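You operate a simulated robot arm through the tools that you are given. There is no shell and no other tool. Be economical: measure what you need, move in short steps, check, and stop when the job is done.

You run a simulated robot arm. Do the job below in one go: nothing can be reset, and whatever is moved stays where it is left.

JOB
Soap the stain out and put the white cloth in the LIGHT pocket.
Fine: rub with the dauber and put it back. Set down upright: white-tipped dauber. What is to be rubbed or washed off counts as gone when no trace of it is left.

It is judged by the outcome, as a careful person would: the job done as asked, and still so three seconds after it is handed in. It fails if anything else is knocked over, pushed out of place, dropped, spilled or broken. Flat cloth is picked up by pressing the open fingertips on it (5 to 10 N) and closing them slowly along it; thin cloth reads only 2 to 8 mm in the jaws.

ROBOT AND FRAMES
A 7-joint arm with a two-finger parallel gripper, fixed in place. Base frame: the origin is at the foot of the arm, x ahead of it, y to its left, z up; the work surface is at about z = 850. Readings come in mm, rad, newtons and seconds.
With the tool pointing down near the work surface it reaches from about 300 to 700 mm from the base axis. Its first joint turns from -1.152 to 1.152 rad. Payload 1.57 kg.
The TCP is the grasp point between the finger pads, 30 mm short of the fingertips. In the tool frame z runs along the fingers and y along their closing line. The gripper opens to 110 mm. The fingers are 24 mm wide and 12 mm thick; the gripper's body (48 by 112 mm) begins 78 mm behind the TCP.
Orientation is told as [roll, pitch, yaw] about the base's x, y, z axes, in that order, counted from this pose: with the fingers straight down and closing along the base's y, the tool's x points along the base's -x, its y along +y and its z along -z.

CONTROLS
- The arm moves only by the tool arm_command. Its argument "commands" is a list of rows, each a list of 3 entries, a list of its own where there are three numbers: the turn, a rotation vector about the tool's x, y, z in rad, then the shift along the tool's x, y, z in mm, then the finger opening in mm, from 0 to 110. In form: [[[ax, ay, az], [x, y, z], grip], ...]. A call has 1 to 12 rows; each row shifts and turns the commanded pose from where the row before left it, along the tool's axes as they then stand. Each row takes 0.2 s and may step no farther than 50 mm and 0.15 rad from the row before; otherwise, or with a gripper value out of range, the whole call is refused. Where a pose cannot be reached the arm comes as near as it can. A force on the tool above 40 N (or 10 N above the force at the start of the call, whichever is more), or a blocked arm, ends the call early, and 0.2 s more pass. Each finger travels about 108 mm/s and halts on what it meets, pressing with about 35 N; the grip force reading is that of the motor and also rises with nothing between the fingers. The clock runs only during rows and for 0.2 s after the last one: add rows that do not move to give the fingers time. The reply holds the time, the measured pose of the TCP, the force on the tool along the base axes, the opening and the grip force, in the units named above and with some noise, with the torque about the TCP (base axes, N m) and any sound that the robot's microphone picked up, and new pictures: "views" is both (left out), scene, wrist or none.
- Cameras (640 x 400 px; columns grow to the right, rows downward): "scene" is fixed at [158.3, -386.4, 1405.7]; the picture's right is [0.84, -0.55, 0.00], its down [-0.31, -0.47, -0.83] and it looks along [0.45, 0.69, -0.56] (base axes); focal length 351 px, centre (320, 200). "wrist" rides on the gripper at [70, 16, -141] in the tool frame; the picture's right is [-0.23, 0.97, 0.00], its down [-0.86, -0.20, -0.48] and it looks along [-0.47, -0.11, 0.88] (tool axes); focal length 222 px, centre (320, 200). There is no depth. A picture from a camera that has moved, and an enlarged one, comes with that camera's place and axes in the base frame and with its lens.
- zoom(camera, box): a new picture of the part [left, top, right, bottom] of that camera's present view, enlarged. It takes no simulated time.
- sign_off(): hands the job in; it is judged then, once.

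Work in short steps. Places have to be worked out from the pictures, the camera data and where the tool is seen: move nearer, look again, correct. Check each grasp and each placing, and mend what went wrong. You have 120 turns and 200 pictures in all, those below and enlarged ones among them. Open the gripper and draw the arm clear of the work before you hand the job in, unless the task says otherwise; then end with one line.

The tools are called after ">>>" as a command line: name --argument value ..., lists and objects as JSON in quotes. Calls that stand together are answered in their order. arm_command: Moves the arm, as the interface text tells. Its arguments: {"type":"object","properties":{"commands":{"type":"array","items":{"type":"array"}},"views":{"type":"string","enum":["both","scene","wrist","none"]}},"required":["commands"]} The other tools are called the same way: zoom (camera, box) takes an enlarged picture of a part of a camera's view; sign_off () hands the job in.

At the start:

```text
clock: 0.0
position: [327.8, -68.5, 1207.3]
ee_rot: [0.001, 0.0, -0.002]
wrist_force: [0.4, -0.2, 0.3]
wrist_torque: [0.0, 0.01, 0.03]
width: 109.9
gripper_force: 0.1
```

scene: 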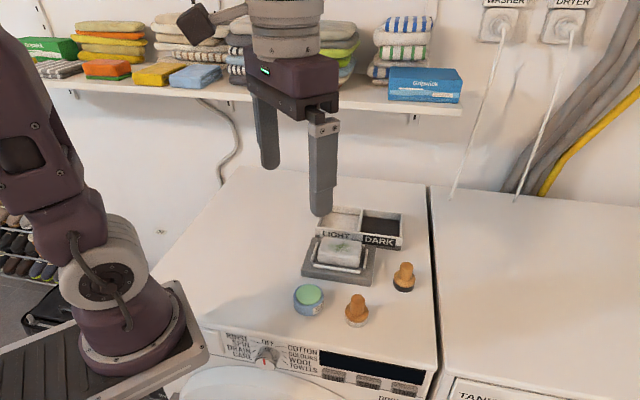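
wrist: 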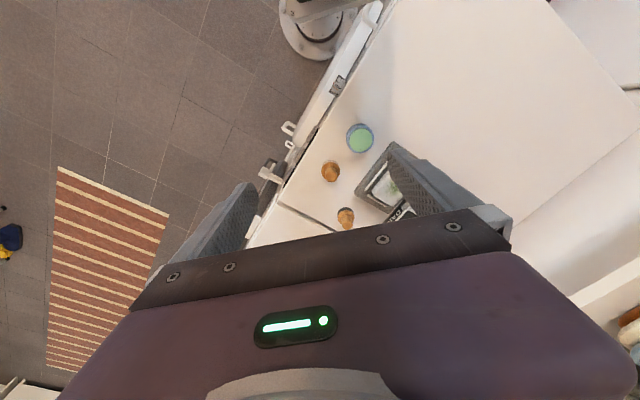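

The scene shows a cloth on a board/frame, a LIGHT/DARK tray, a green soap tin and two daubers. I zoom in for detail.

>>> zoom --camera "scene" --box '[280, 190, 440, 340]'

>>> zoom --camera "wrist" --box '[300, 100, 460, 240]'

```text
2.67 times, centred on (360, 265) of scene
camera zoom: at [158.3, -386.4, 1405.7], right [0.84, -0.55, 0.0], down [-0.31, -0.47, -0.83], along [0.45, 0.69, -0.56], focal length 936 px, centre (213, 27)
```

zoom: 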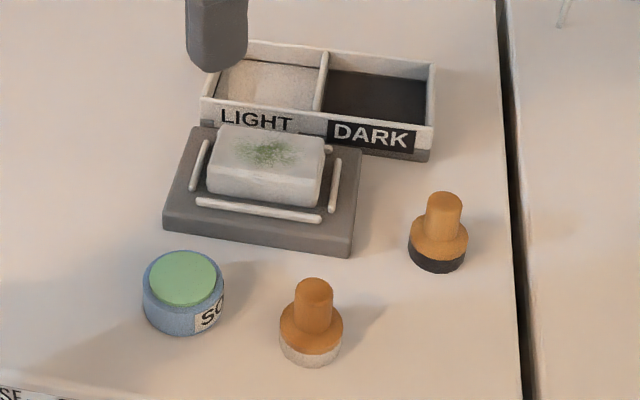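

```text
2.86 times, centred on (380, 170) of wrist
camera zoom: at [257.3, -51.8, 1350.4], right [0.23, 0.97, 0.0], down [0.86, -0.2, 0.48], along [0.47, -0.11, -0.88], focal length 635 px, centre (149, 286)
```

zoom: 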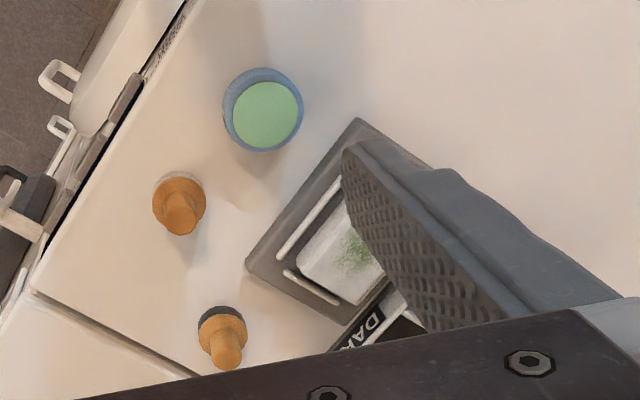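

Estimates: white dauber at about (445,-71), top z≈908; soap at (388,6), z≈880; stain at about (500,56), z≈905. I move above the white dauber to look closer.

>>> arm_command --commands '[[[0, 0, 0], [-29.3, -0.6, 36.8], 110], [[0, 0, 0], [-29.3, -0.6, 36.8], 110], [[0, 0, 0], [-29.3, -0.6, 36.8], 110], [[0, 0, 0], [-29.3, -0.6, 36.8], 110], [[0, 0, 0], [0, 0, 0], 110]]'

```text
clock: 1.2
position: [443.9, -70.5, 1059.3]
ee_rot: [0.0, -0.001, 0.002]
wrist_force: [0.1, -0.4, -0.1]
wrist_torque: [-0.01, -0.01, -0.01]
width: 110.1
gripper_force: 0.1
camera wrist: at [374.6, -54.3, 1202.5], right [0.23, 0.97, 0.0], down [0.85, -0.2, 0.48], along [0.47, -0.11, -0.88], focal length 222 px, centre (320, 200)
```

scene: 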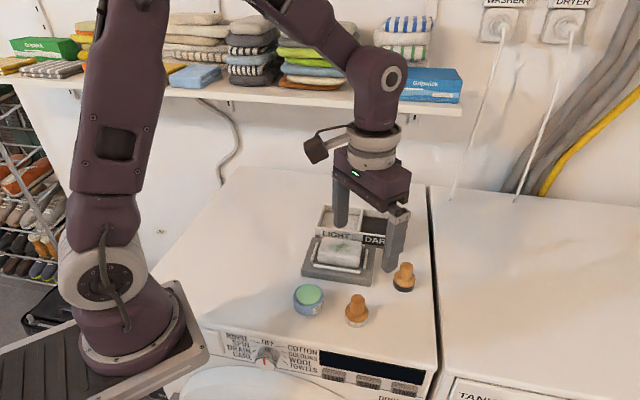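
wrist: 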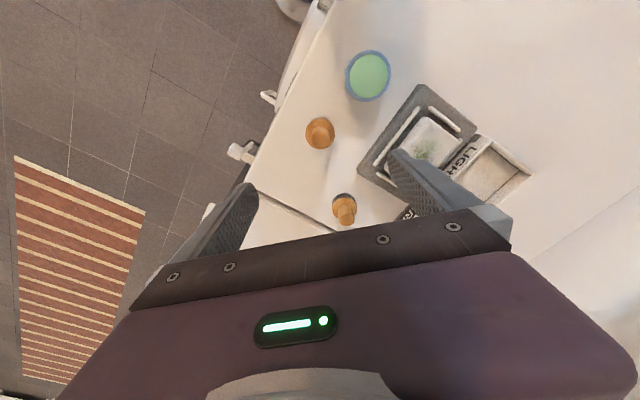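

Zooming the wrist view to refine dauber, soap and cloth positions.

>>> zoom --camera "wrist" --box '[290, 40, 450, 140]'

>>> zoom --camera "wrist" --box '[350, 80, 540, 220]'

```text
4.00 times, centred on (370, 90) of wrist
camera zoom: at [374.6, -54.3, 1202.5], right [0.23, 0.97, 0.0], down [0.85, -0.2, 0.48], along [0.47, -0.11, -0.88], focal length 888 px, centre (120, 640)
```

zoom: 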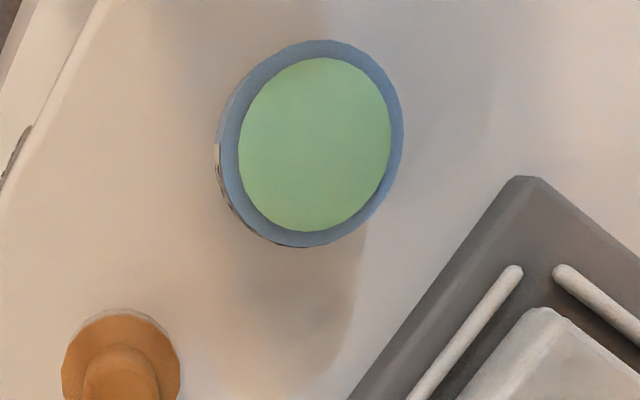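

```text
2.86 times, centred on (445, 150) of wrist
camera zoom: at [374.6, -54.3, 1202.5], right [0.23, 0.97, 0.0], down [0.85, -0.2, 0.48], along [0.47, -0.11, -0.88], focal length 635 px, centre (-37, 343)
```

zoom: 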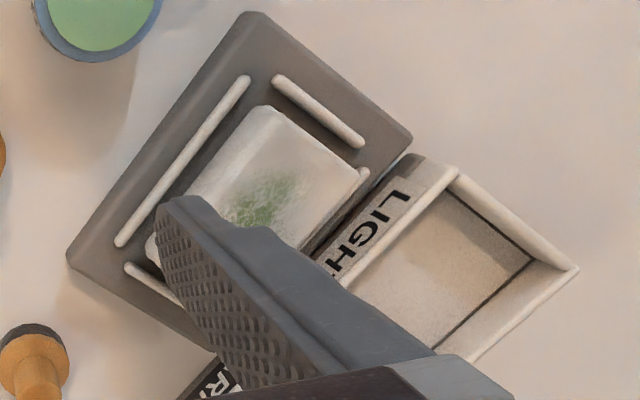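

Dauber refined to about (441,-70). I descend to z≈960 (tips above the knob) with the opening at 60 and look.

>>> arm_command --commands '[[[0, 0, 0], [3, 0, 40], 60], [[0, 0, 0], [0, 0, 40], 60], [[0, 0, 0], [0, 0, 19], 60], [[0, 0, 0], [0, 0, 0], 60]]'

>>> zoom --camera "scene" --box '[300, 200, 440, 340]'

```text
clock: 2.2
position: [440.1, -70.7, 962.3]
ee_rot: [0.001, 0.0, 0.0]
wrist_force: [0.0, 0.4, -0.3]
wrist_torque: [0.0, 0.02, -0.01]
width: 60.0
gripper_force: 0.0
camera wrist: at [370.8, -54.1, 1104.4], right [0.23, 0.97, 0.0], down [0.86, -0.2, 0.48], along [0.47, -0.11, -0.88], focal length 222 px, centre (320, 200)
```

scene: 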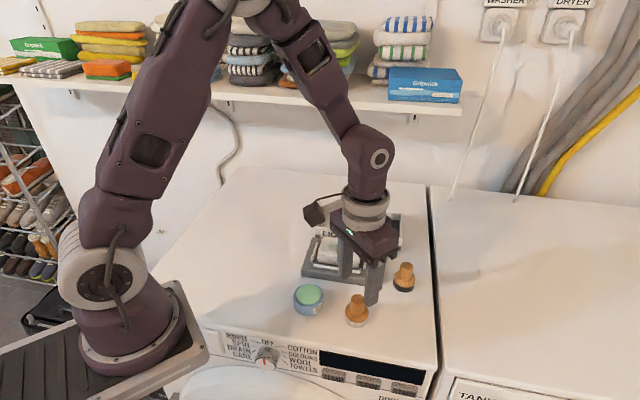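
wrist: 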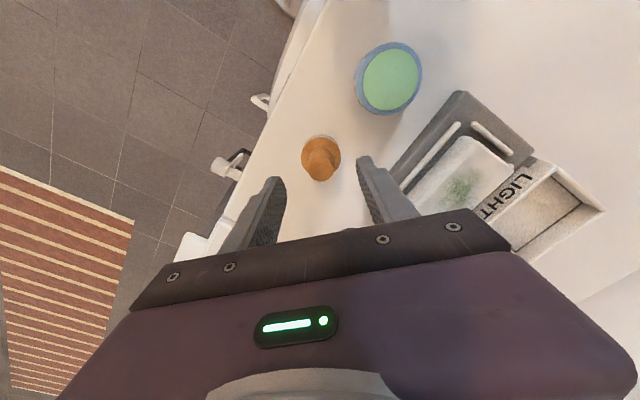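

```text
2.86 times, centred on (370, 270) of scene
camera zoom: at [158.3, -386.4, 1405.7], right [0.84, -0.55, 0.0], down [-0.31, -0.47, -0.83], along [0.45, 0.69, -0.56], focal length 1003 px, centre (177, 0)
```

zoom: 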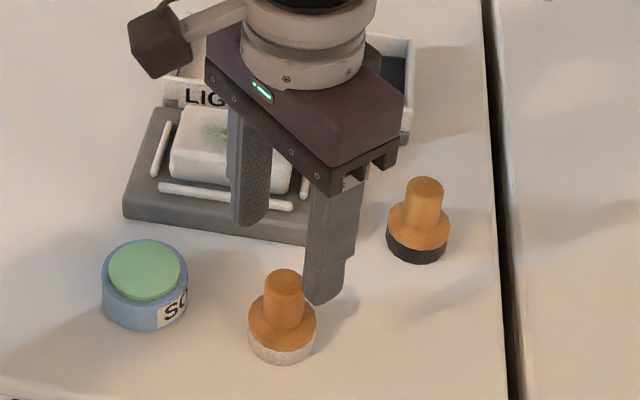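

Dauber computed at (442,-69), aligned. Descend to TCP z≈917 and close on the knob.

>>> arm_command --commands '[[[0, 0, 0], [-1.5, 1, 15], 60], [[0, 0, 0], [0, 0, 15], 60], [[0, 0, 0], [0, 0, 14], 60], [[0, 0, 0], [0, 0, 0], 60]]'

>>> zoom --camera "scene" --box '[300, 200, 440, 340]'

```text
clock: 3.2
position: [443.0, -70.6, 917.3]
ee_rot: [0.0, 0.001, -0.001]
wrist_force: [-0.6, 0.0, -0.4]
wrist_torque: [-0.01, 0.0, 0.03]
width: 60.0
gripper_force: 0.1
camera wrist: at [373.0, -53.5, 1059.6], right [0.23, 0.97, 0.0], down [0.86, -0.2, 0.48], along [0.47, -0.11, -0.88], focal length 222 px, centre (320, 200)
```

scene: 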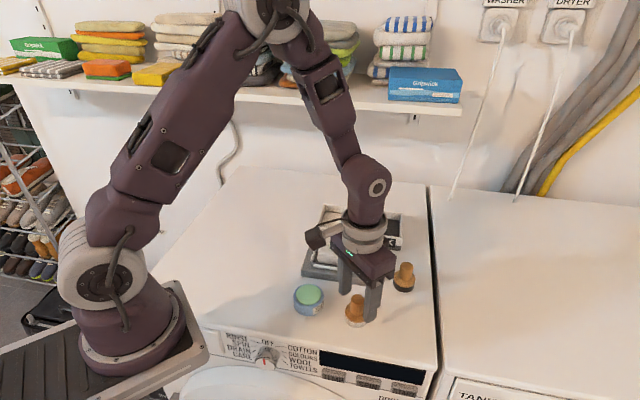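
wrist: 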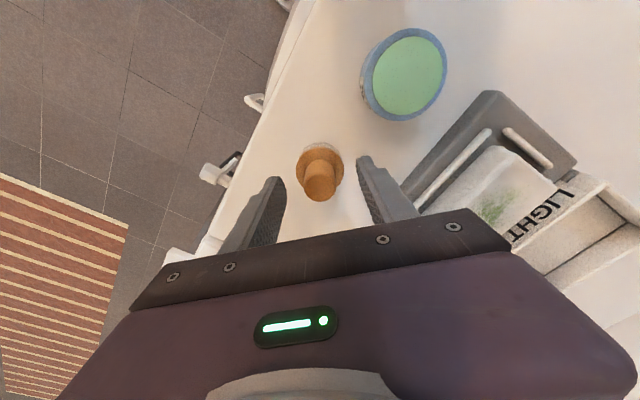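

```text
2.86 times, centred on (370, 270) of scene
camera zoom: at [158.3, -386.4, 1405.7], right [0.84, -0.55, 0.0], down [-0.31, -0.47, -0.83], along [0.45, 0.69, -0.56], focal length 1003 px, centre (177, 0)
```

zoom: 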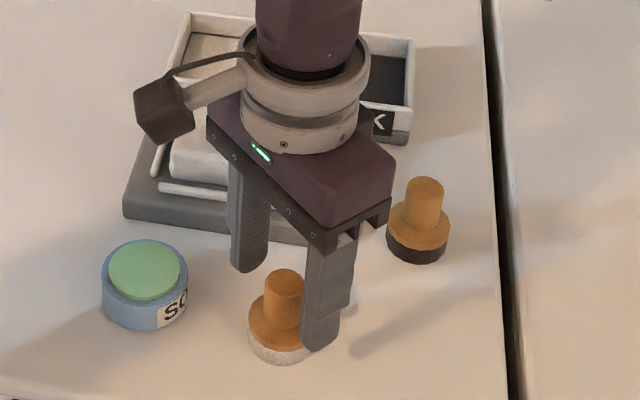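

Projection check agrees: the knob is between the fingers and its junction is near z≈877. Lower 6 mm and close.

>>> arm_command --commands '[[[0, 0, 0], [0, 1, 6], 60], [[0, 0, 0], [0, 0, 0], 45], [[0, 0, 0], [0, 0, 0], 30], [[0, 0, 0], [0, 0, 0], 20], [[0, 0, 0], [0, 0, 0], 15], [[0, 0, 0], [0, 0, 0], 15]]'

>>> zoom --camera "scene" --box '[300, 200, 440, 340]'

```text
clock: 4.6
position: [442.6, -69.6, 910.3]
ee_rot: [0.001, 0.001, 0.0]
wrist_force: [-0.5, -0.8, 0.5]
wrist_torque: [0.0, -0.01, 0.0]
width: 24.2
gripper_force: 35.4
camera wrist: at [373.3, -52.3, 1053.8], right [0.23, 0.97, 0.0], down [0.86, -0.2, 0.48], along [0.47, -0.11, -0.88], focal length 222 px, centre (320, 200)
```

scene: 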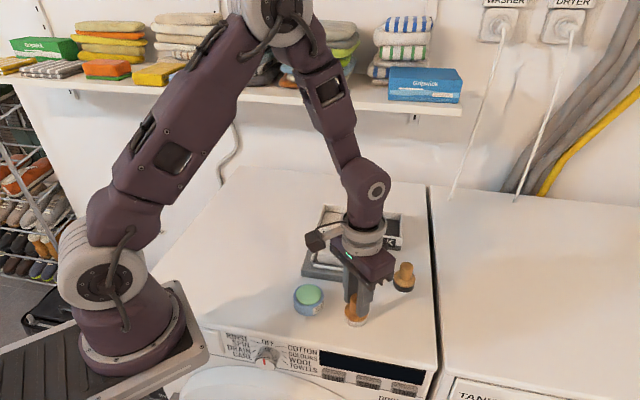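
wrist: 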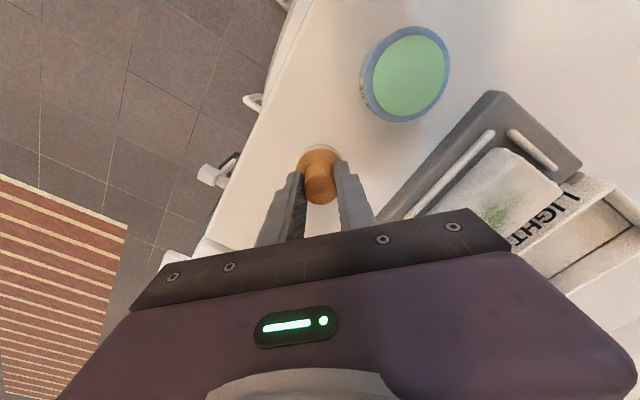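

```text
2.86 times, centred on (370, 270) of scene
camera zoom: at [158.3, -386.4, 1405.7], right [0.84, -0.55, 0.0], down [-0.31, -0.47, -0.83], along [0.45, 0.69, -0.56], focal length 1003 px, centre (177, 0)
```

zoom: 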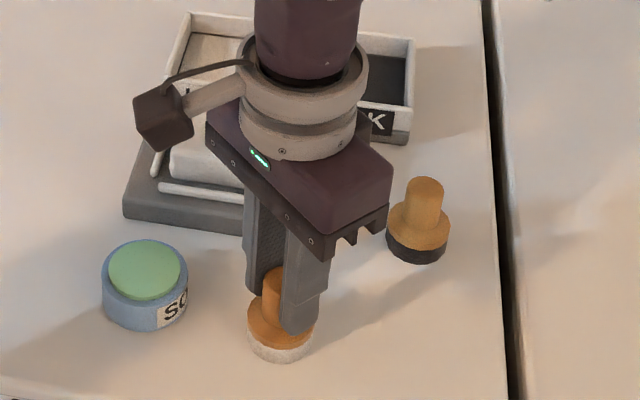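

Gripped at 24.2 mm. Lift 60 mm and move above the soap at (388,6).

>>> arm_command --commands '[[[0, 0, 0], [0, 0, -30], 15], [[0, 0, 0], [0, 0, -30], 15], [[0, 0, 0], [27.3, 37.8, 0], 15], [[0, 0, 0], [27.3, 37.8, 0], 15], [[0, 0, 0], [0, 0, 0], 15]]'

>>> zoom --camera "scene" --box '[260, 200, 400, 340]'

```text
clock: 5.8
position: [386.3, 5.9, 971.8]
ee_rot: [0.0, 0.001, -0.001]
wrist_force: [-0.5, 0.5, 0.3]
wrist_torque: [0.01, -0.01, 0.03]
width: 24.3
gripper_force: 35.2
camera wrist: at [317.3, 22.4, 1113.9], right [0.23, 0.97, 0.0], down [0.85, -0.2, 0.48], along [0.47, -0.11, -0.88], focal length 222 px, centre (320, 200)
```

scene: 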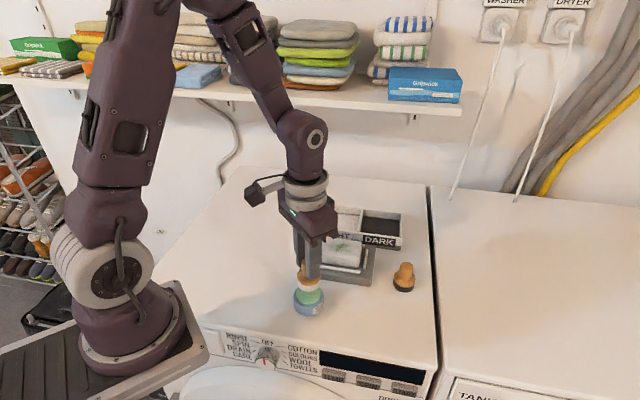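
wrist: 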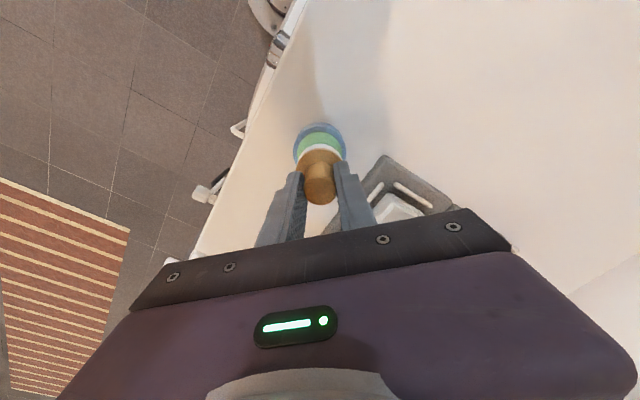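

```text
2.86 times, centred on (330, 270) of scene
camera zoom: at [158.2, -386.4, 1405.7], right [0.84, -0.55, 0.0], down [-0.31, -0.47, -0.83], along [0.45, 0.69, -0.56], focal length 1003 px, centre (291, 0)
```

zoom: 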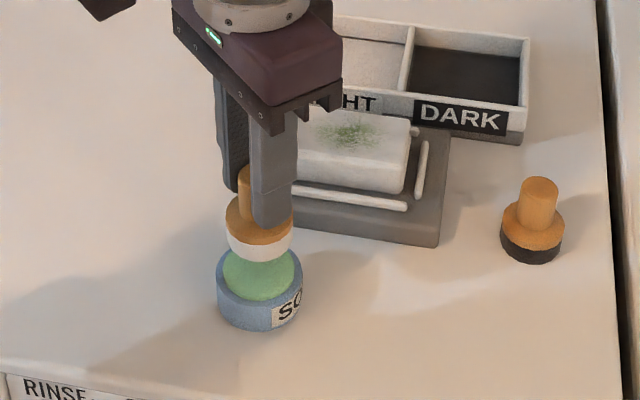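

Aligned over the soap. Lower 26 mm, then small steps checking force.

>>> arm_command --commands '[[[0, 0, 0], [-1, 0, 13], 15], [[0, 0, 0], [0, 0, 13], 15], [[0, 0, 0], [0, 0, 2], 15], [[0, 0, 0], [0, 0, 0], 15]]' --views "none"

```text
clock: 6.8
position: [388.9, 6.3, 943.1]
ee_rot: [-0.001, -0.002, 0.0]
wrist_force: [-2.5, -1.5, 34.3]
wrist_torque: [-0.09, 0.11, 0.01]
width: 24.2
gripper_force: 35.2
```

Contact at TCP z≈943 with 34 N; that's a firm press. Lift and check the tip picked up soap.

>>> arm_command --commands '[[[0, 0, 0], [0, 0, -1], 15], [[0, 0, 0], [0, 0, 0], 15], [[0, 0, 0], [0, 0, -30], 15], [[0, 0, 0], [0, 0, -30], 15], [[0, 0, 0], [0, 0, 0], 15]]' --views "scene"

>>> zoom --camera "scene" --box '[260, 200, 400, 340]'

```text
clock: 8.0
position: [388.6, 6.8, 1003.8]
ee_rot: [0.0, 0.0, 0.001]
wrist_force: [-0.5, -0.1, -1.9]
wrist_torque: [0.03, -0.03, -0.01]
width: 23.9
gripper_force: 34.6
```

scene: 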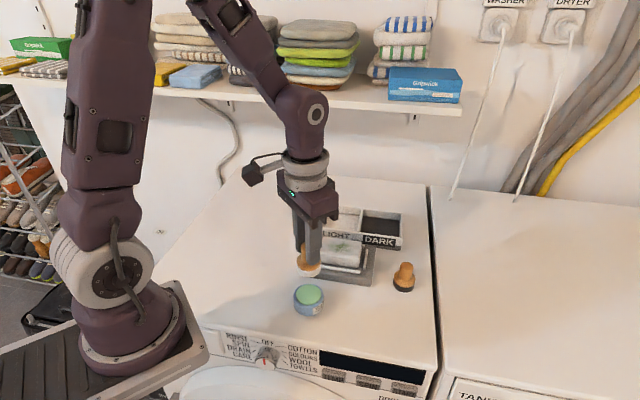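

```text
2.86 times, centred on (330, 270) of scene
camera zoom: at [158.2, -386.4, 1405.7], right [0.84, -0.55, 0.0], down [-0.31, -0.47, -0.83], along [0.45, 0.69, -0.56], focal length 1003 px, centre (291, 0)
```

zoom: 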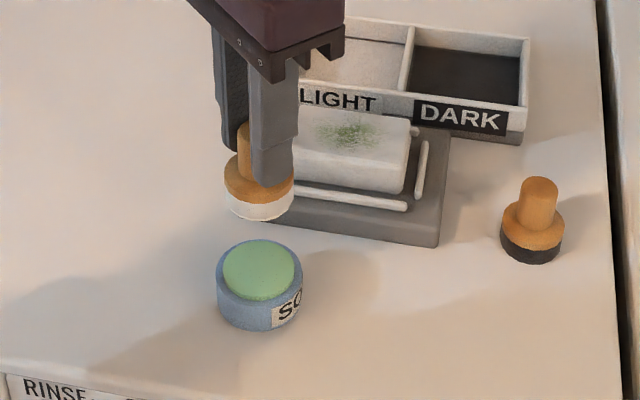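

Tip was pressed onto the soap; the tin hasn't moved. Now above the stain at about (502,58).

>>> arm_command --commands '[[[0, 0, 0], [-37.8, 17.1, 0], 15], [[0, 0, 0], [-37.8, 17.1, 0], 15], [[0, 0, 0], [-37.8, 17, 0], 15], [[0, 0, 0], [0, 0, 0], 15]]'

>>> zoom --camera "scene" --box '[280, 180, 420, 300]'

>>> zoom --camera "wrist" --box '[260, 100, 420, 220]'

```text
clock: 9.0
position: [502.0, 56.3, 1004.3]
ee_rot: [0.001, 0.0, 0.001]
wrist_force: [0.7, 0.0, -0.5]
wrist_torque: [-0.03, 0.0, 0.02]
width: 24.2
gripper_force: 34.8
camera wrist: at [432.4, 74.0, 1147.2], right [0.23, 0.97, 0.0], down [0.86, -0.2, 0.48], along [0.47, -0.11, -0.88], focal length 222 px, centre (320, 200)
```

scene: 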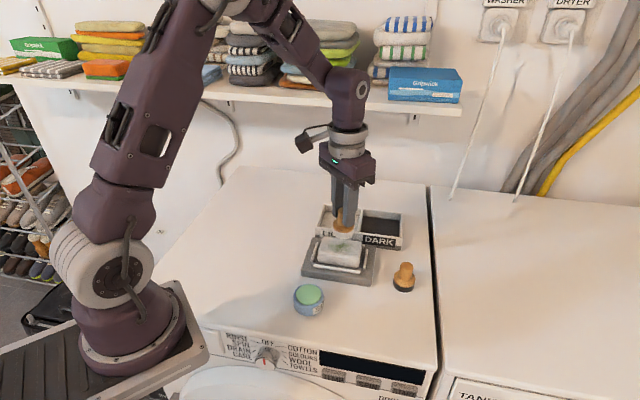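
wrist: 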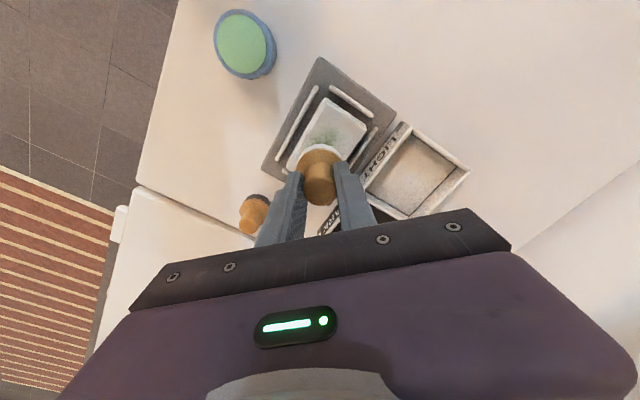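

```text
3.33 times, centred on (350, 240) of scene
camera zoom: at [158.3, -386.4, 1405.7], right [0.84, -0.55, 0.0], down [-0.31, -0.47, -0.83], along [0.45, 0.69, -0.56], focal length 1170 px, centre (220, 67)
```

zoom: 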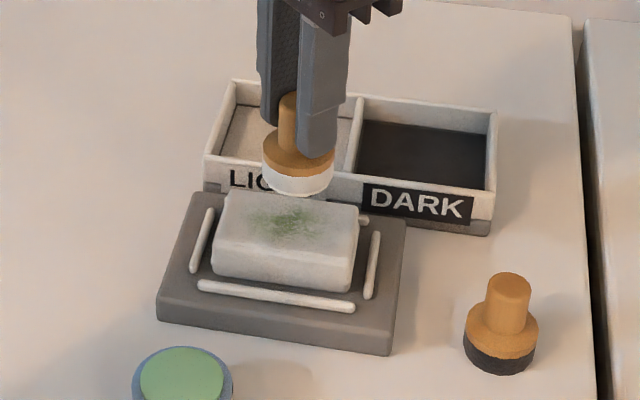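

```text
3.33 times, centred on (340, 160) of wrist
camera zoom: at [432.4, 74.0, 1147.2], right [0.23, 0.97, 0.0], down [0.86, -0.2, 0.48], along [0.47, -0.11, -0.88], focal length 740 px, centre (253, 333)
```

zoom: 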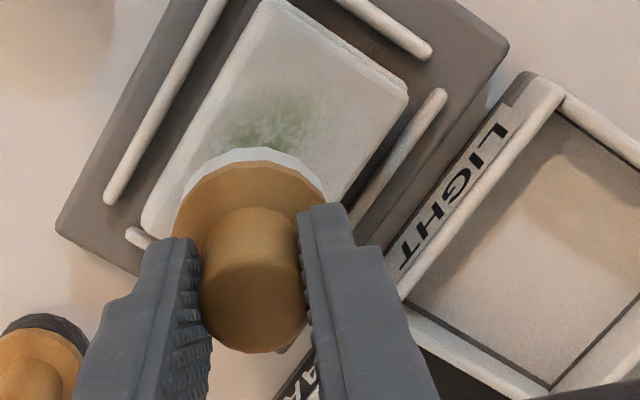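

Stain centre refined to (505,60), top z≈900, block rotated ~45°. Lower until contact with small force.

>>> arm_command --commands '[[[0, 0, 0], [-3, 4, 18], 15], [[0, 0, 0], [0, 0, 16], 15], [[0, 0, 0], [0, 0, 2], 15], [[0, 0, 0], [0, 0, 0], 15]]' --views "none"

```text
clock: 10.0
position: [505.7, 62.2, 967.5]
ee_rot: [0.0, 0.001, -0.001]
wrist_force: [0.1, -0.4, -0.3]
wrist_torque: [-0.01, 0.01, 0.04]
width: 24.0
gripper_force: 35.1
```

No contact yet at 967.5; continue with 2 mm steps.

>>> arm_command --commands '[[[0, 0, 0], [0, 0, 2], 15], [[0, 0, 0], [0, 0, 2], 15], [[0, 0, 0], [0, 0, 0], 15]]' --views "none"

```text
clock: 10.8
position: [505.9, 62.4, 964.2]
ee_rot: [0.0, 0.001, 0.001]
wrist_force: [-1.4, 0.2, -0.6]
wrist_torque: [0.01, 0.0, 0.0]
width: 24.0
gripper_force: 35.3
```

>>> arm_command --commands '[[[0, 0, 0], [0, 0, 1.5], 15], [[0, 0, 0], [0, 0, 1.5], 15], [[0, 0, 0], [0, 0, 0], 15]]' --views "none"

```text
clock: 11.6
position: [506.0, 62.6, 961.6]
ee_rot: [0.0, 0.0, 0.0]
wrist_force: [-0.9, -0.7, 10.6]
wrist_torque: [-0.05, -0.04, -0.02]
width: 24.0
gripper_force: 35.0
```

Contact at 10.6 N. Rub along the block's long axis with short strokes.

>>> arm_command --commands '[[[0, 0, 0], [-9, -9, 0.4], 15], [[0, 0, 0], [9, 9, 0], 15], [[0, 0, 0], [9, 9, 0], 15], [[0, 0, 0], [-9, -9, 0], 15], [[0, 0, 0], [-4, 4, 0], 15], [[0, 0, 0], [-9, -9, 0], 15], [[0, 0, 0], [9, 9, 0], 15], [[0, 0, 0], [9, 9, 0], 15], [[0, 0, 0], [-9, -9, 0], 15], [[0, 0, 0], [4, -4, 0], 15]]' --views "scene"

```text
clock: 13.8
position: [505.3, 62.9, 961.8]
ee_rot: [0.0, -0.002, 0.0]
wrist_force: [3.6, 5.1, 11.3]
wrist_torque: [0.28, -0.35, 0.04]
width: 24.1
gripper_force: 35.1
```

scene: 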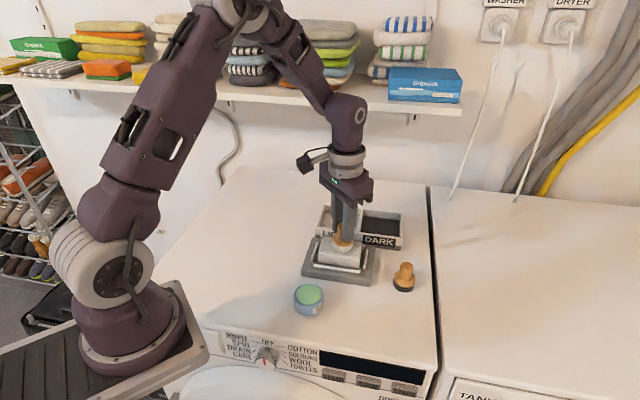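

Rubbing works without moving the block. A second batch on the other side and across, then lift and look.

>>> arm_command --commands '[[[0, 0, 0], [4, -4, 0], 15], [[0, 0, 0], [-9, -9, 0], 15], [[0, 0, 0], [9, 9, 0], 15], [[0, 0, 0], [9, 9, 0], 15], [[0, 0, 0], [-9, -9, 0], 15], [[0, 0, 0], [-8, 8, 0], 15], [[0, 0, 0], [8, -8, 0], 15], [[0, 0, 0], [-4, 4, 0], 15], [[0, 0, 0], [0, 0, -10], 15], [[0, 0, 0], [0, 0, -40], 15], [[0, 0, 0], [0, 0, 0], 15]]' --views "scene"

>>> zoom --camera "scene" --box '[280, 180, 420, 300]'

>>> zoom --camera "wrist" --box '[260, 80, 420, 220]'

```text
clock: 16.2
position: [506.8, 61.9, 1011.0]
ee_rot: [-0.001, 0.001, 0.001]
wrist_force: [-0.2, 0.5, -0.8]
wrist_torque: [0.0, 0.0, -0.02]
width: 24.3
gripper_force: 35.2
```

scene: 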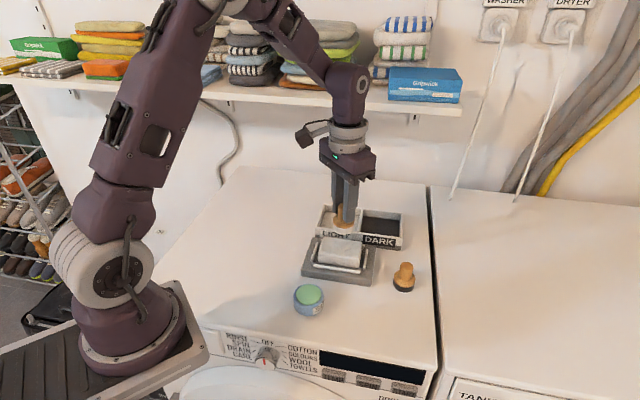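

```text
3.33 times, centred on (350, 240) of scene
camera zoom: at [158.3, -386.4, 1405.7], right [0.84, -0.55, 0.0], down [-0.31, -0.47, -0.83], along [0.45, 0.69, -0.56], focal length 1170 px, centre (220, 67)
```

zoom: 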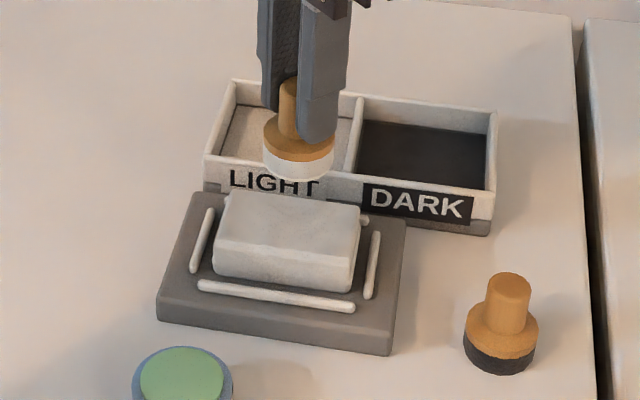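

```text
2.86 times, centred on (340, 150) of wrist
camera zoom: at [435.8, 78.5, 1153.5], right [0.23, 0.97, 0.0], down [0.86, -0.2, 0.48], along [0.47, -0.11, -0.88], focal length 635 px, centre (263, 343)
```

zoom: 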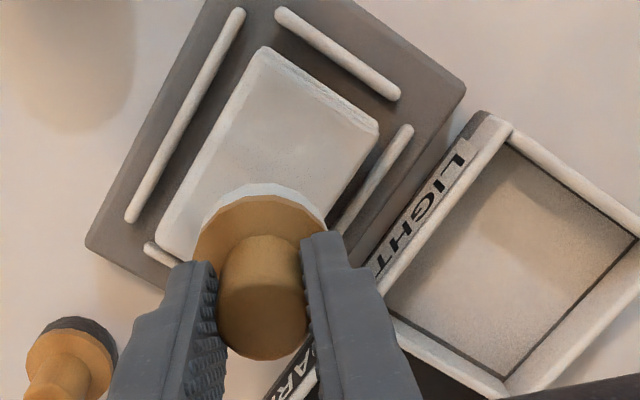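

The stain looks gone. Return the dauber to its original spot (442.6,-69.6), stopping 6 mm above the surface.

>>> arm_command --commands '[[[0, 0, 0], [16.05, -32.9, 0], 15], [[0, 0, 0], [16.05, -32.9, 0], 15], [[0, 0, 0], [16.05, -32.9, 0], 15], [[0, 0, 0], [16.05, -32.9, 0], 15], [[0, 0, 0], [0, 0, 35], 15], [[0, 0, 0], [0, 0, 35], 15], [[0, 0, 0], [0, 0, 23], 15], [[0, 0, 0], [0, 0, 0], 15]]' --views "scene"

>>> zoom --camera "scene" --box '[300, 210, 400, 290]'

>>> zoom --camera "scene" --box '[300, 250, 420, 340]'

```text
clock: 18.0
position: [441.2, -70.1, 917.9]
ee_rot: [-0.001, 0.001, -0.001]
wrist_force: [0.3, -0.3, 0.3]
wrist_torque: [0.0, 0.04, 0.0]
width: 23.9
gripper_force: 35.0
```

scene: 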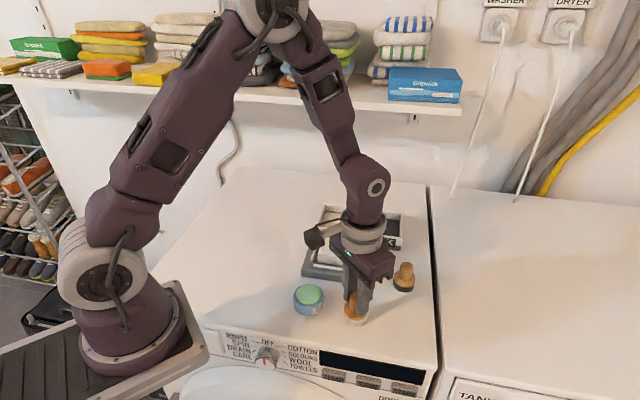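

```text
5.00 times, centred on (350, 250) of scene
camera zoom: at [158.3, -386.4, 1405.7], right [0.84, -0.55, 0.0], down [-0.31, -0.47, -0.83], along [0.45, 0.69, -0.56], focal length 1755 px, centre (170, -50)
```

zoom: 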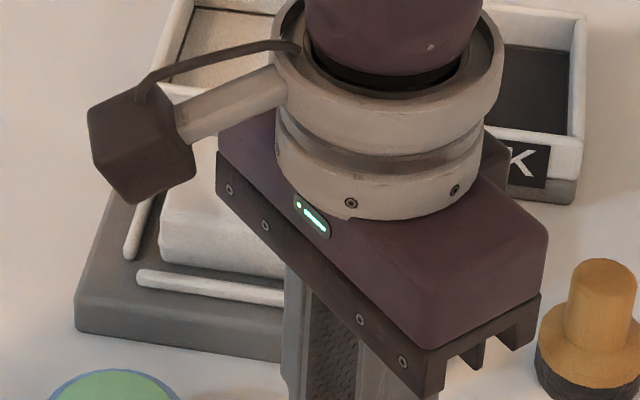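

```text
4.44 times, centred on (360, 295) of scene
camera zoom: at [158.3, -386.4, 1405.7], right [0.84, -0.55, 0.0], down [-0.31, -0.47, -0.83], along [0.45, 0.69, -0.56], focal length 1560 px, centre (142, -222)
```

zoom: 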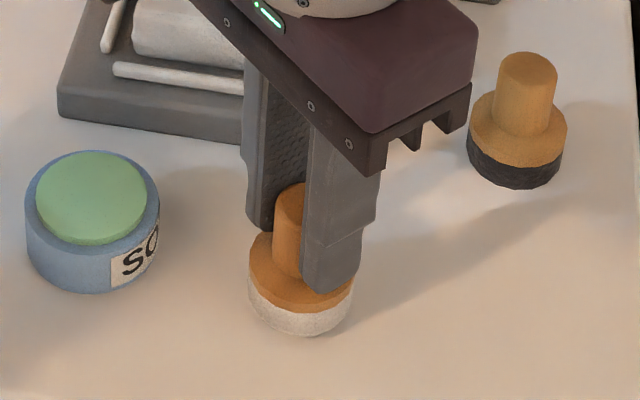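

Hovering just above the spot; lower in small steps until contact.

>>> arm_command --commands '[[[0, 0, 0], [-1.4, 0.5, 4], 15], [[0, 0, 0], [0, 0, 1.5], 15], [[0, 0, 0], [0, 0, 1], 15], [[0, 0, 0], [0, 0, 0], 15]]' --views "none"

```text
clock: 19.0
position: [442.3, -68.5, 911.2]
ee_rot: [0.001, 0.0, -0.001]
wrist_force: [-0.4, 0.5, 0.6]
wrist_torque: [0.05, 0.03, 0.04]
width: 24.0
gripper_force: 35.0
```

>>> arm_command --commands '[[[0, 0, 0], [0, -0.5, 1], 15], [[0, 0, 0], [0, 0, 0.6], 15], [[0, 0, 0], [0, 0, 0], 15]]' --views "none"

```text
clock: 19.8
position: [443.4, -70.1, 910.8]
ee_rot: [0.0, 0.0, -0.001]
wrist_force: [1.1, -0.8, -1.3]
wrist_torque: [0.01, 0.02, -0.05]
width: 24.1
gripper_force: 35.1
```

>>> arm_command --commands '[[[0, 0, 0], [0, 0, 0.8], 15], [[0, 0, 0], [0, 0, 0], 15]]' --views "none"

```text
clock: 20.4
position: [442.9, -69.6, 909.0]
ee_rot: [-0.001, -0.002, 0.001]
wrist_force: [-2.5, -0.2, 17.6]
wrist_torque: [0.06, -0.03, 0.01]
width: 24.2
gripper_force: 34.8
```

Contact (17.6 N). Ease up 0.6 mm, open slowly, and rise.

>>> arm_command --commands '[[[0, 0, 0], [0, 0, -0.6], 15], [[0, 0, 0], [0, 0, 0], 30], [[0, 0, 0], [0, 0, 0], 45], [[0, 0, 0], [0, 0, 0], 60], [[0, 0, 0], [0, 0, -20], 60], [[0, 0, 0], [0, 0, -45], 60], [[0, 0, 0], [0, 0, -45], 60], [[0, 0, 0], [0, 0, 0], 60]]'

>>> zoom --camera "scene" --box '[280, 200, 420, 330]'

>>> zoom --camera "wrist" --box '[380, 70, 560, 220]'

```text
clock: 22.2
position: [442.6, -69.9, 1020.3]
ee_rot: [0.0, 0.001, 0.001]
wrist_force: [0.2, 0.6, 0.3]
wrist_torque: [0.03, 0.0, 0.01]
width: 59.8
gripper_force: 0.0
camera wrist: at [372.6, -52.9, 1162.4], right [0.23, 0.97, 0.0], down [0.86, -0.2, 0.48], along [0.47, -0.11, -0.88], focal length 222 px, centre (320, 200)
```

scene: 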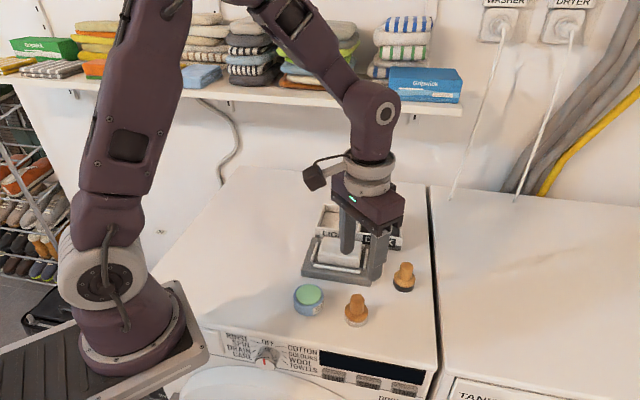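
wrist: 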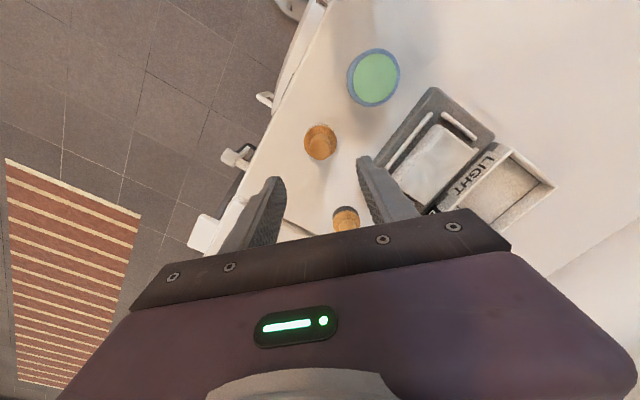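

```text
3.08 times, centred on (350, 265) of scene
camera zoom: at [158.2, -386.4, 1405.7], right [0.84, -0.55, 0.0], down [-0.31, -0.47, -0.83], along [0.45, 0.69, -0.56], focal length 1080 px, centre (228, 0)
```

zoom: 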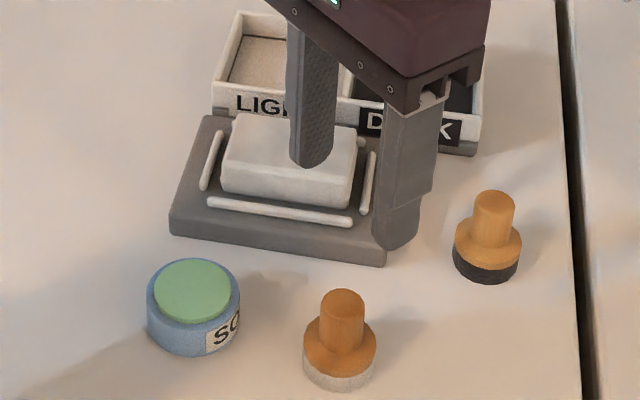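

```text
2.67 times, centred on (470, 145) of wrist
camera zoom: at [372.6, -52.9, 1162.4], right [0.23, 0.97, 0.0], down [0.86, -0.2, 0.48], along [0.47, -0.11, -0.88], focal length 592 px, centre (-80, 347)
```

zoom: 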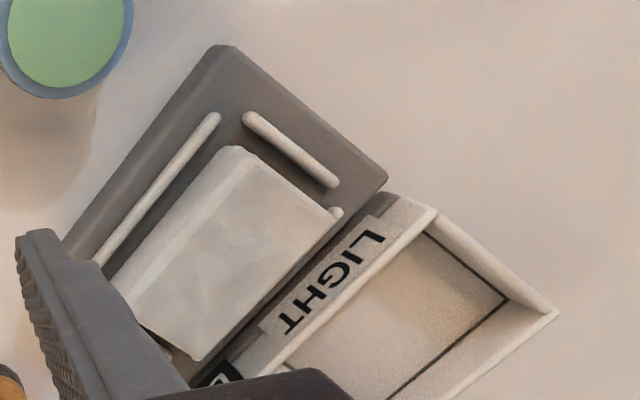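

Stain fully gone and dauber upright at its spot. Next the cloth: rotate the gripper ~0.765 rad so the fingers close across its short side, opening to 90.

>>> arm_command --commands '[[[0, 0, 0.1275], [0, 0, -5], 90], [[0, 0, 0.1275], [0, 0, -5], 90], [[0, 0, 0.1275], [0, 0, -5], 90], [[0, 0, 0.1275], [0, 0, -5], 90], [[0, 0, 0.1275], [0, 0, 0], 90], [[0, 0, 0.1275], [0, 0, 0], 90], [[0, 0, 0], [0, 0, 0], 90]]' --views "none"

```text
clock: 23.8
position: [442.4, -69.3, 1039.2]
ee_rot: [-0.001, -0.001, -0.766]
wrist_force: [0.9, 0.2, 0.5]
wrist_torque: [0.01, -0.02, -0.02]
width: 90.1
gripper_force: 0.1
```

Now move above the cloth centre (503,63).

>>> arm_command --commands '[[[0, 0, 0], [12, 34.3, 0], 90], [[0, 0, 0], [12, 34.3, 0], 90], [[0, 0, 0], [12, 34.3, 0], 90], [[0, 0, 0], [12, 34.4, 10], 90], [[0, 0, 0], [0, 0, 30], 90], [[0, 0, 0], [0, 0, 0], 90]]'

>>> zoom --camera "wrist" --box '[220, 100, 440, 240]'

>>> zoom --camera "scene" --box '[280, 180, 420, 300]'

```text
clock: 25.2
position: [501.8, 62.6, 1000.2]
ee_rot: [0.001, 0.001, -0.766]
wrist_force: [1.0, -0.2, 1.3]
wrist_torque: [-0.01, 0.02, 0.0]
width: 90.0
gripper_force: 0.0
camera wrist: at [464.3, 122.9, 1142.2], right [0.84, 0.54, 0.0], down [0.48, -0.74, 0.48], along [0.26, -0.4, -0.88], focal length 222 px, centre (320, 200)
```

scene: 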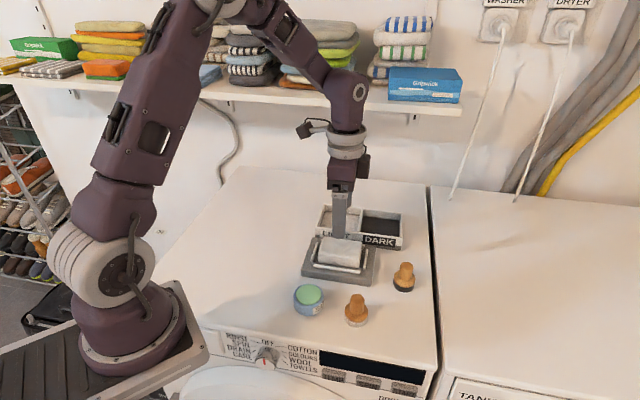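
wrist: 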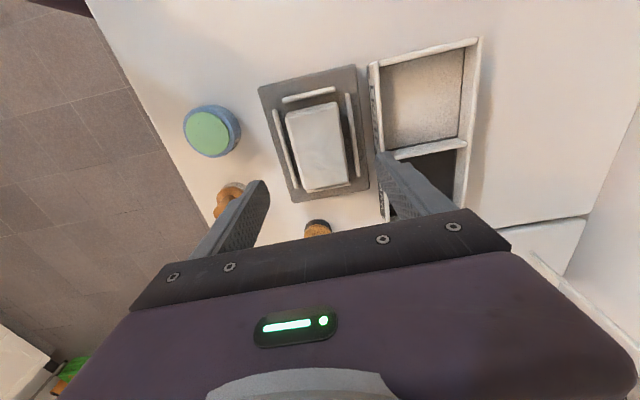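

```text
2.86 times, centred on (330, 170) of wrist
camera zoom: at [464.3, 122.9, 1142.2], right [0.84, 0.54, 0.0], down [0.48, -0.74, 0.48], along [0.26, -0.4, -0.88], focal length 635 px, centre (291, 286)
```

zoom: 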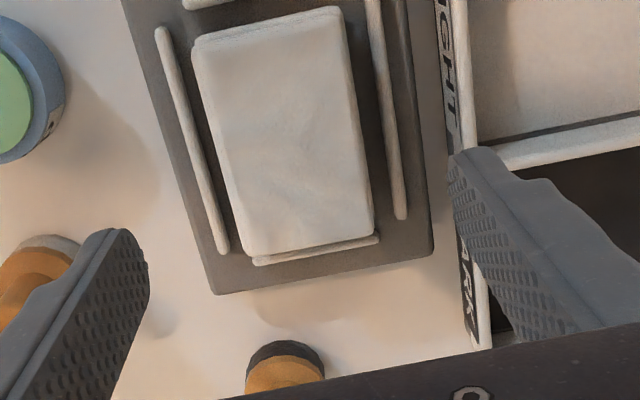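

```text
3.33 times, centred on (350, 240) of scene
camera zoom: at [158.3, -386.4, 1405.7], right [0.84, -0.55, 0.0], down [-0.31, -0.47, -0.83], along [0.45, 0.69, -0.56], focal length 1170 px, centre (220, 67)
```

zoom: 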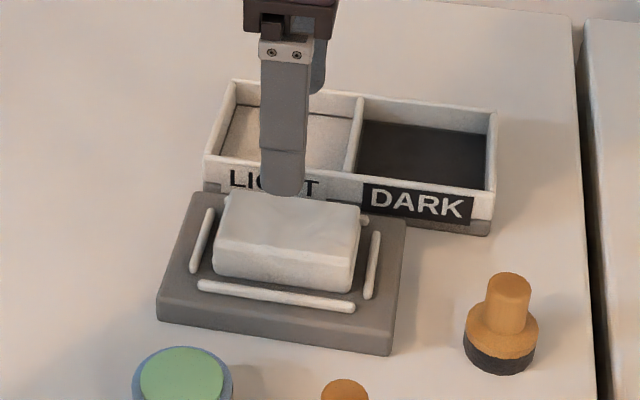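

Cloth bundle measured: centre (500.5,65), about 54×85 mm, top z≈901, with angle matching. Descend to TCP z≈914 (tips above rails) with opening 82.

>>> arm_command --commands '[[[0, 0, 0], [2.6, 0.8, 30], 82], [[0, 0, 0], [0, 0, 30], 82], [[0, 0, 0], [0, 0, 16], 82], [[0, 0, 0], [0, 0, 10], 82], [[0, 0, 0], [0, 0, 0], 82]]'

>>> zoom --camera "wrist" --box '[200, 80, 440, 240]'

>>> zoom --camera "scene" --box '[280, 180, 420, 300]'

```text
clock: 26.4
position: [501.9, 64.7, 912.1]
ee_rot: [0.0, 0.001, -0.765]
wrist_force: [0.1, 0.3, 0.7]
wrist_torque: [-0.02, -0.02, 0.01]
width: 82.2
gripper_force: 0.0
camera wrist: at [463.2, 124.7, 1056.3], right [0.84, 0.54, 0.0], down [0.48, -0.74, 0.48], along [0.26, -0.4, -0.88], focal length 222 px, centre (320, 200)
```

scene: 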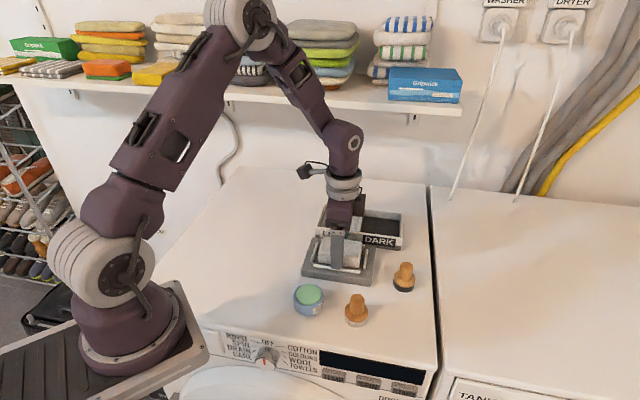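
wrist: 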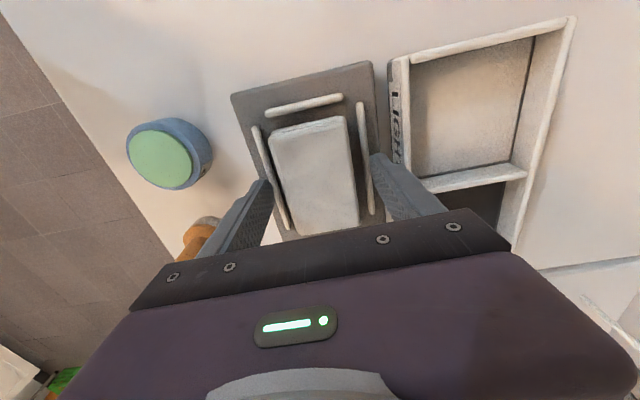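

```text
2.50 times, centred on (320, 160) of wrist
camera zoom: at [463.2, 124.7, 1056.3], right [0.84, 0.54, 0.0], down [0.48, -0.74, 0.48], along [0.26, -0.4, -0.88], focal length 555 px, centre (320, 300)
```

zoom: 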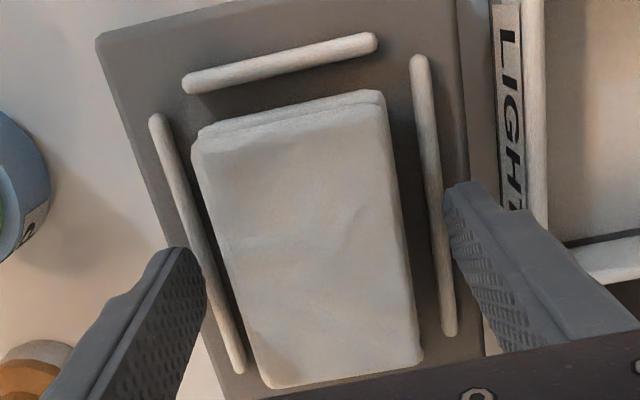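

```text
3.33 times, centred on (350, 240) of scene
camera zoom: at [158.3, -386.4, 1405.7], right [0.84, -0.55, 0.0], down [-0.31, -0.47, -0.83], along [0.45, 0.69, -0.56], focal length 1170 px, centre (220, 67)
```

zoom: 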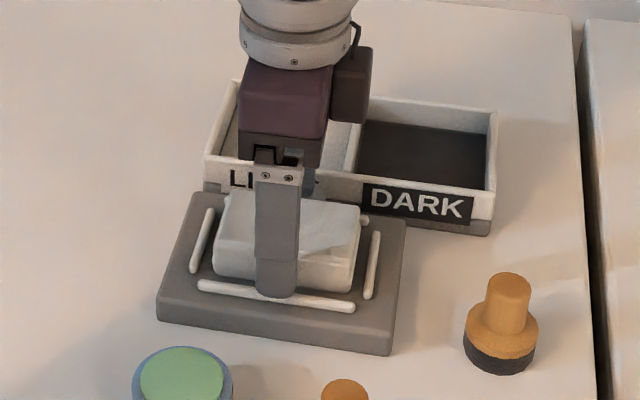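

Fingers straddle the bundle, tips just above the rails. Close slowly and watch the opening.

>>> arm_command --commands '[[[0, 0, 0], [0, 0, 0], 72], [[0, 0, 0], [0, 0, 0], 62], [[0, 0, 0], [0, 0, 0], 54], [[0, 0, 0], [0, 0, 0], 48], [[0, 0, 0], [0, 0, 0], 48]]'

>>> zoom --camera "wrist" --box '[200, 80, 440, 240]'

>>> zoom --camera "scene" --box '[280, 180, 420, 300]'

```text
clock: 27.6
position: [502.3, 64.4, 913.7]
ee_rot: [-0.001, 0.001, -0.767]
wrist_force: [0.2, -0.6, -0.2]
wrist_torque: [0.01, 0.02, -0.04]
width: 57.2
gripper_force: 35.4
camera wrist: at [463.2, 124.7, 1056.5], right [0.84, 0.54, 0.0], down [0.48, -0.74, 0.48], along [0.26, -0.4, -0.88], focal length 222 px, centre (320, 200)
```

scene: 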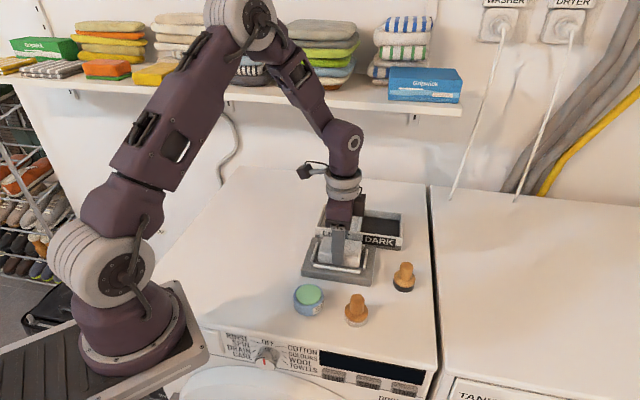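
wrist: 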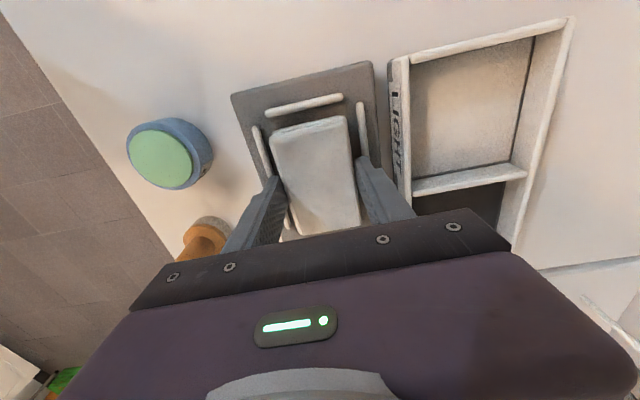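

```text
2.50 times, centred on (320, 160) of wrist
camera zoom: at [463.2, 124.7, 1056.5], right [0.84, 0.54, 0.0], down [0.48, -0.74, 0.48], along [0.26, -0.4, -0.88], focal length 555 px, centre (320, 300)
```

zoom: 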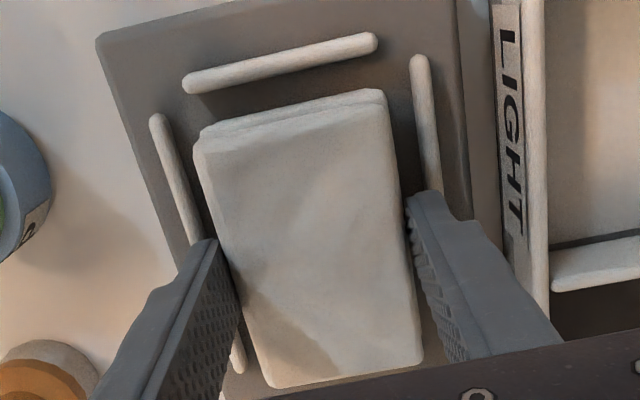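

```text
3.33 times, centred on (350, 240) of scene
camera zoom: at [158.3, -386.4, 1405.7], right [0.84, -0.55, 0.0], down [-0.31, -0.47, -0.83], along [0.45, 0.69, -0.56], focal length 1170 px, centre (220, 67)
```

zoom: 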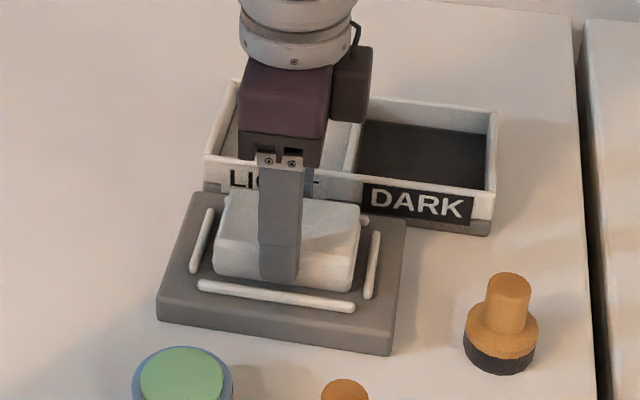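

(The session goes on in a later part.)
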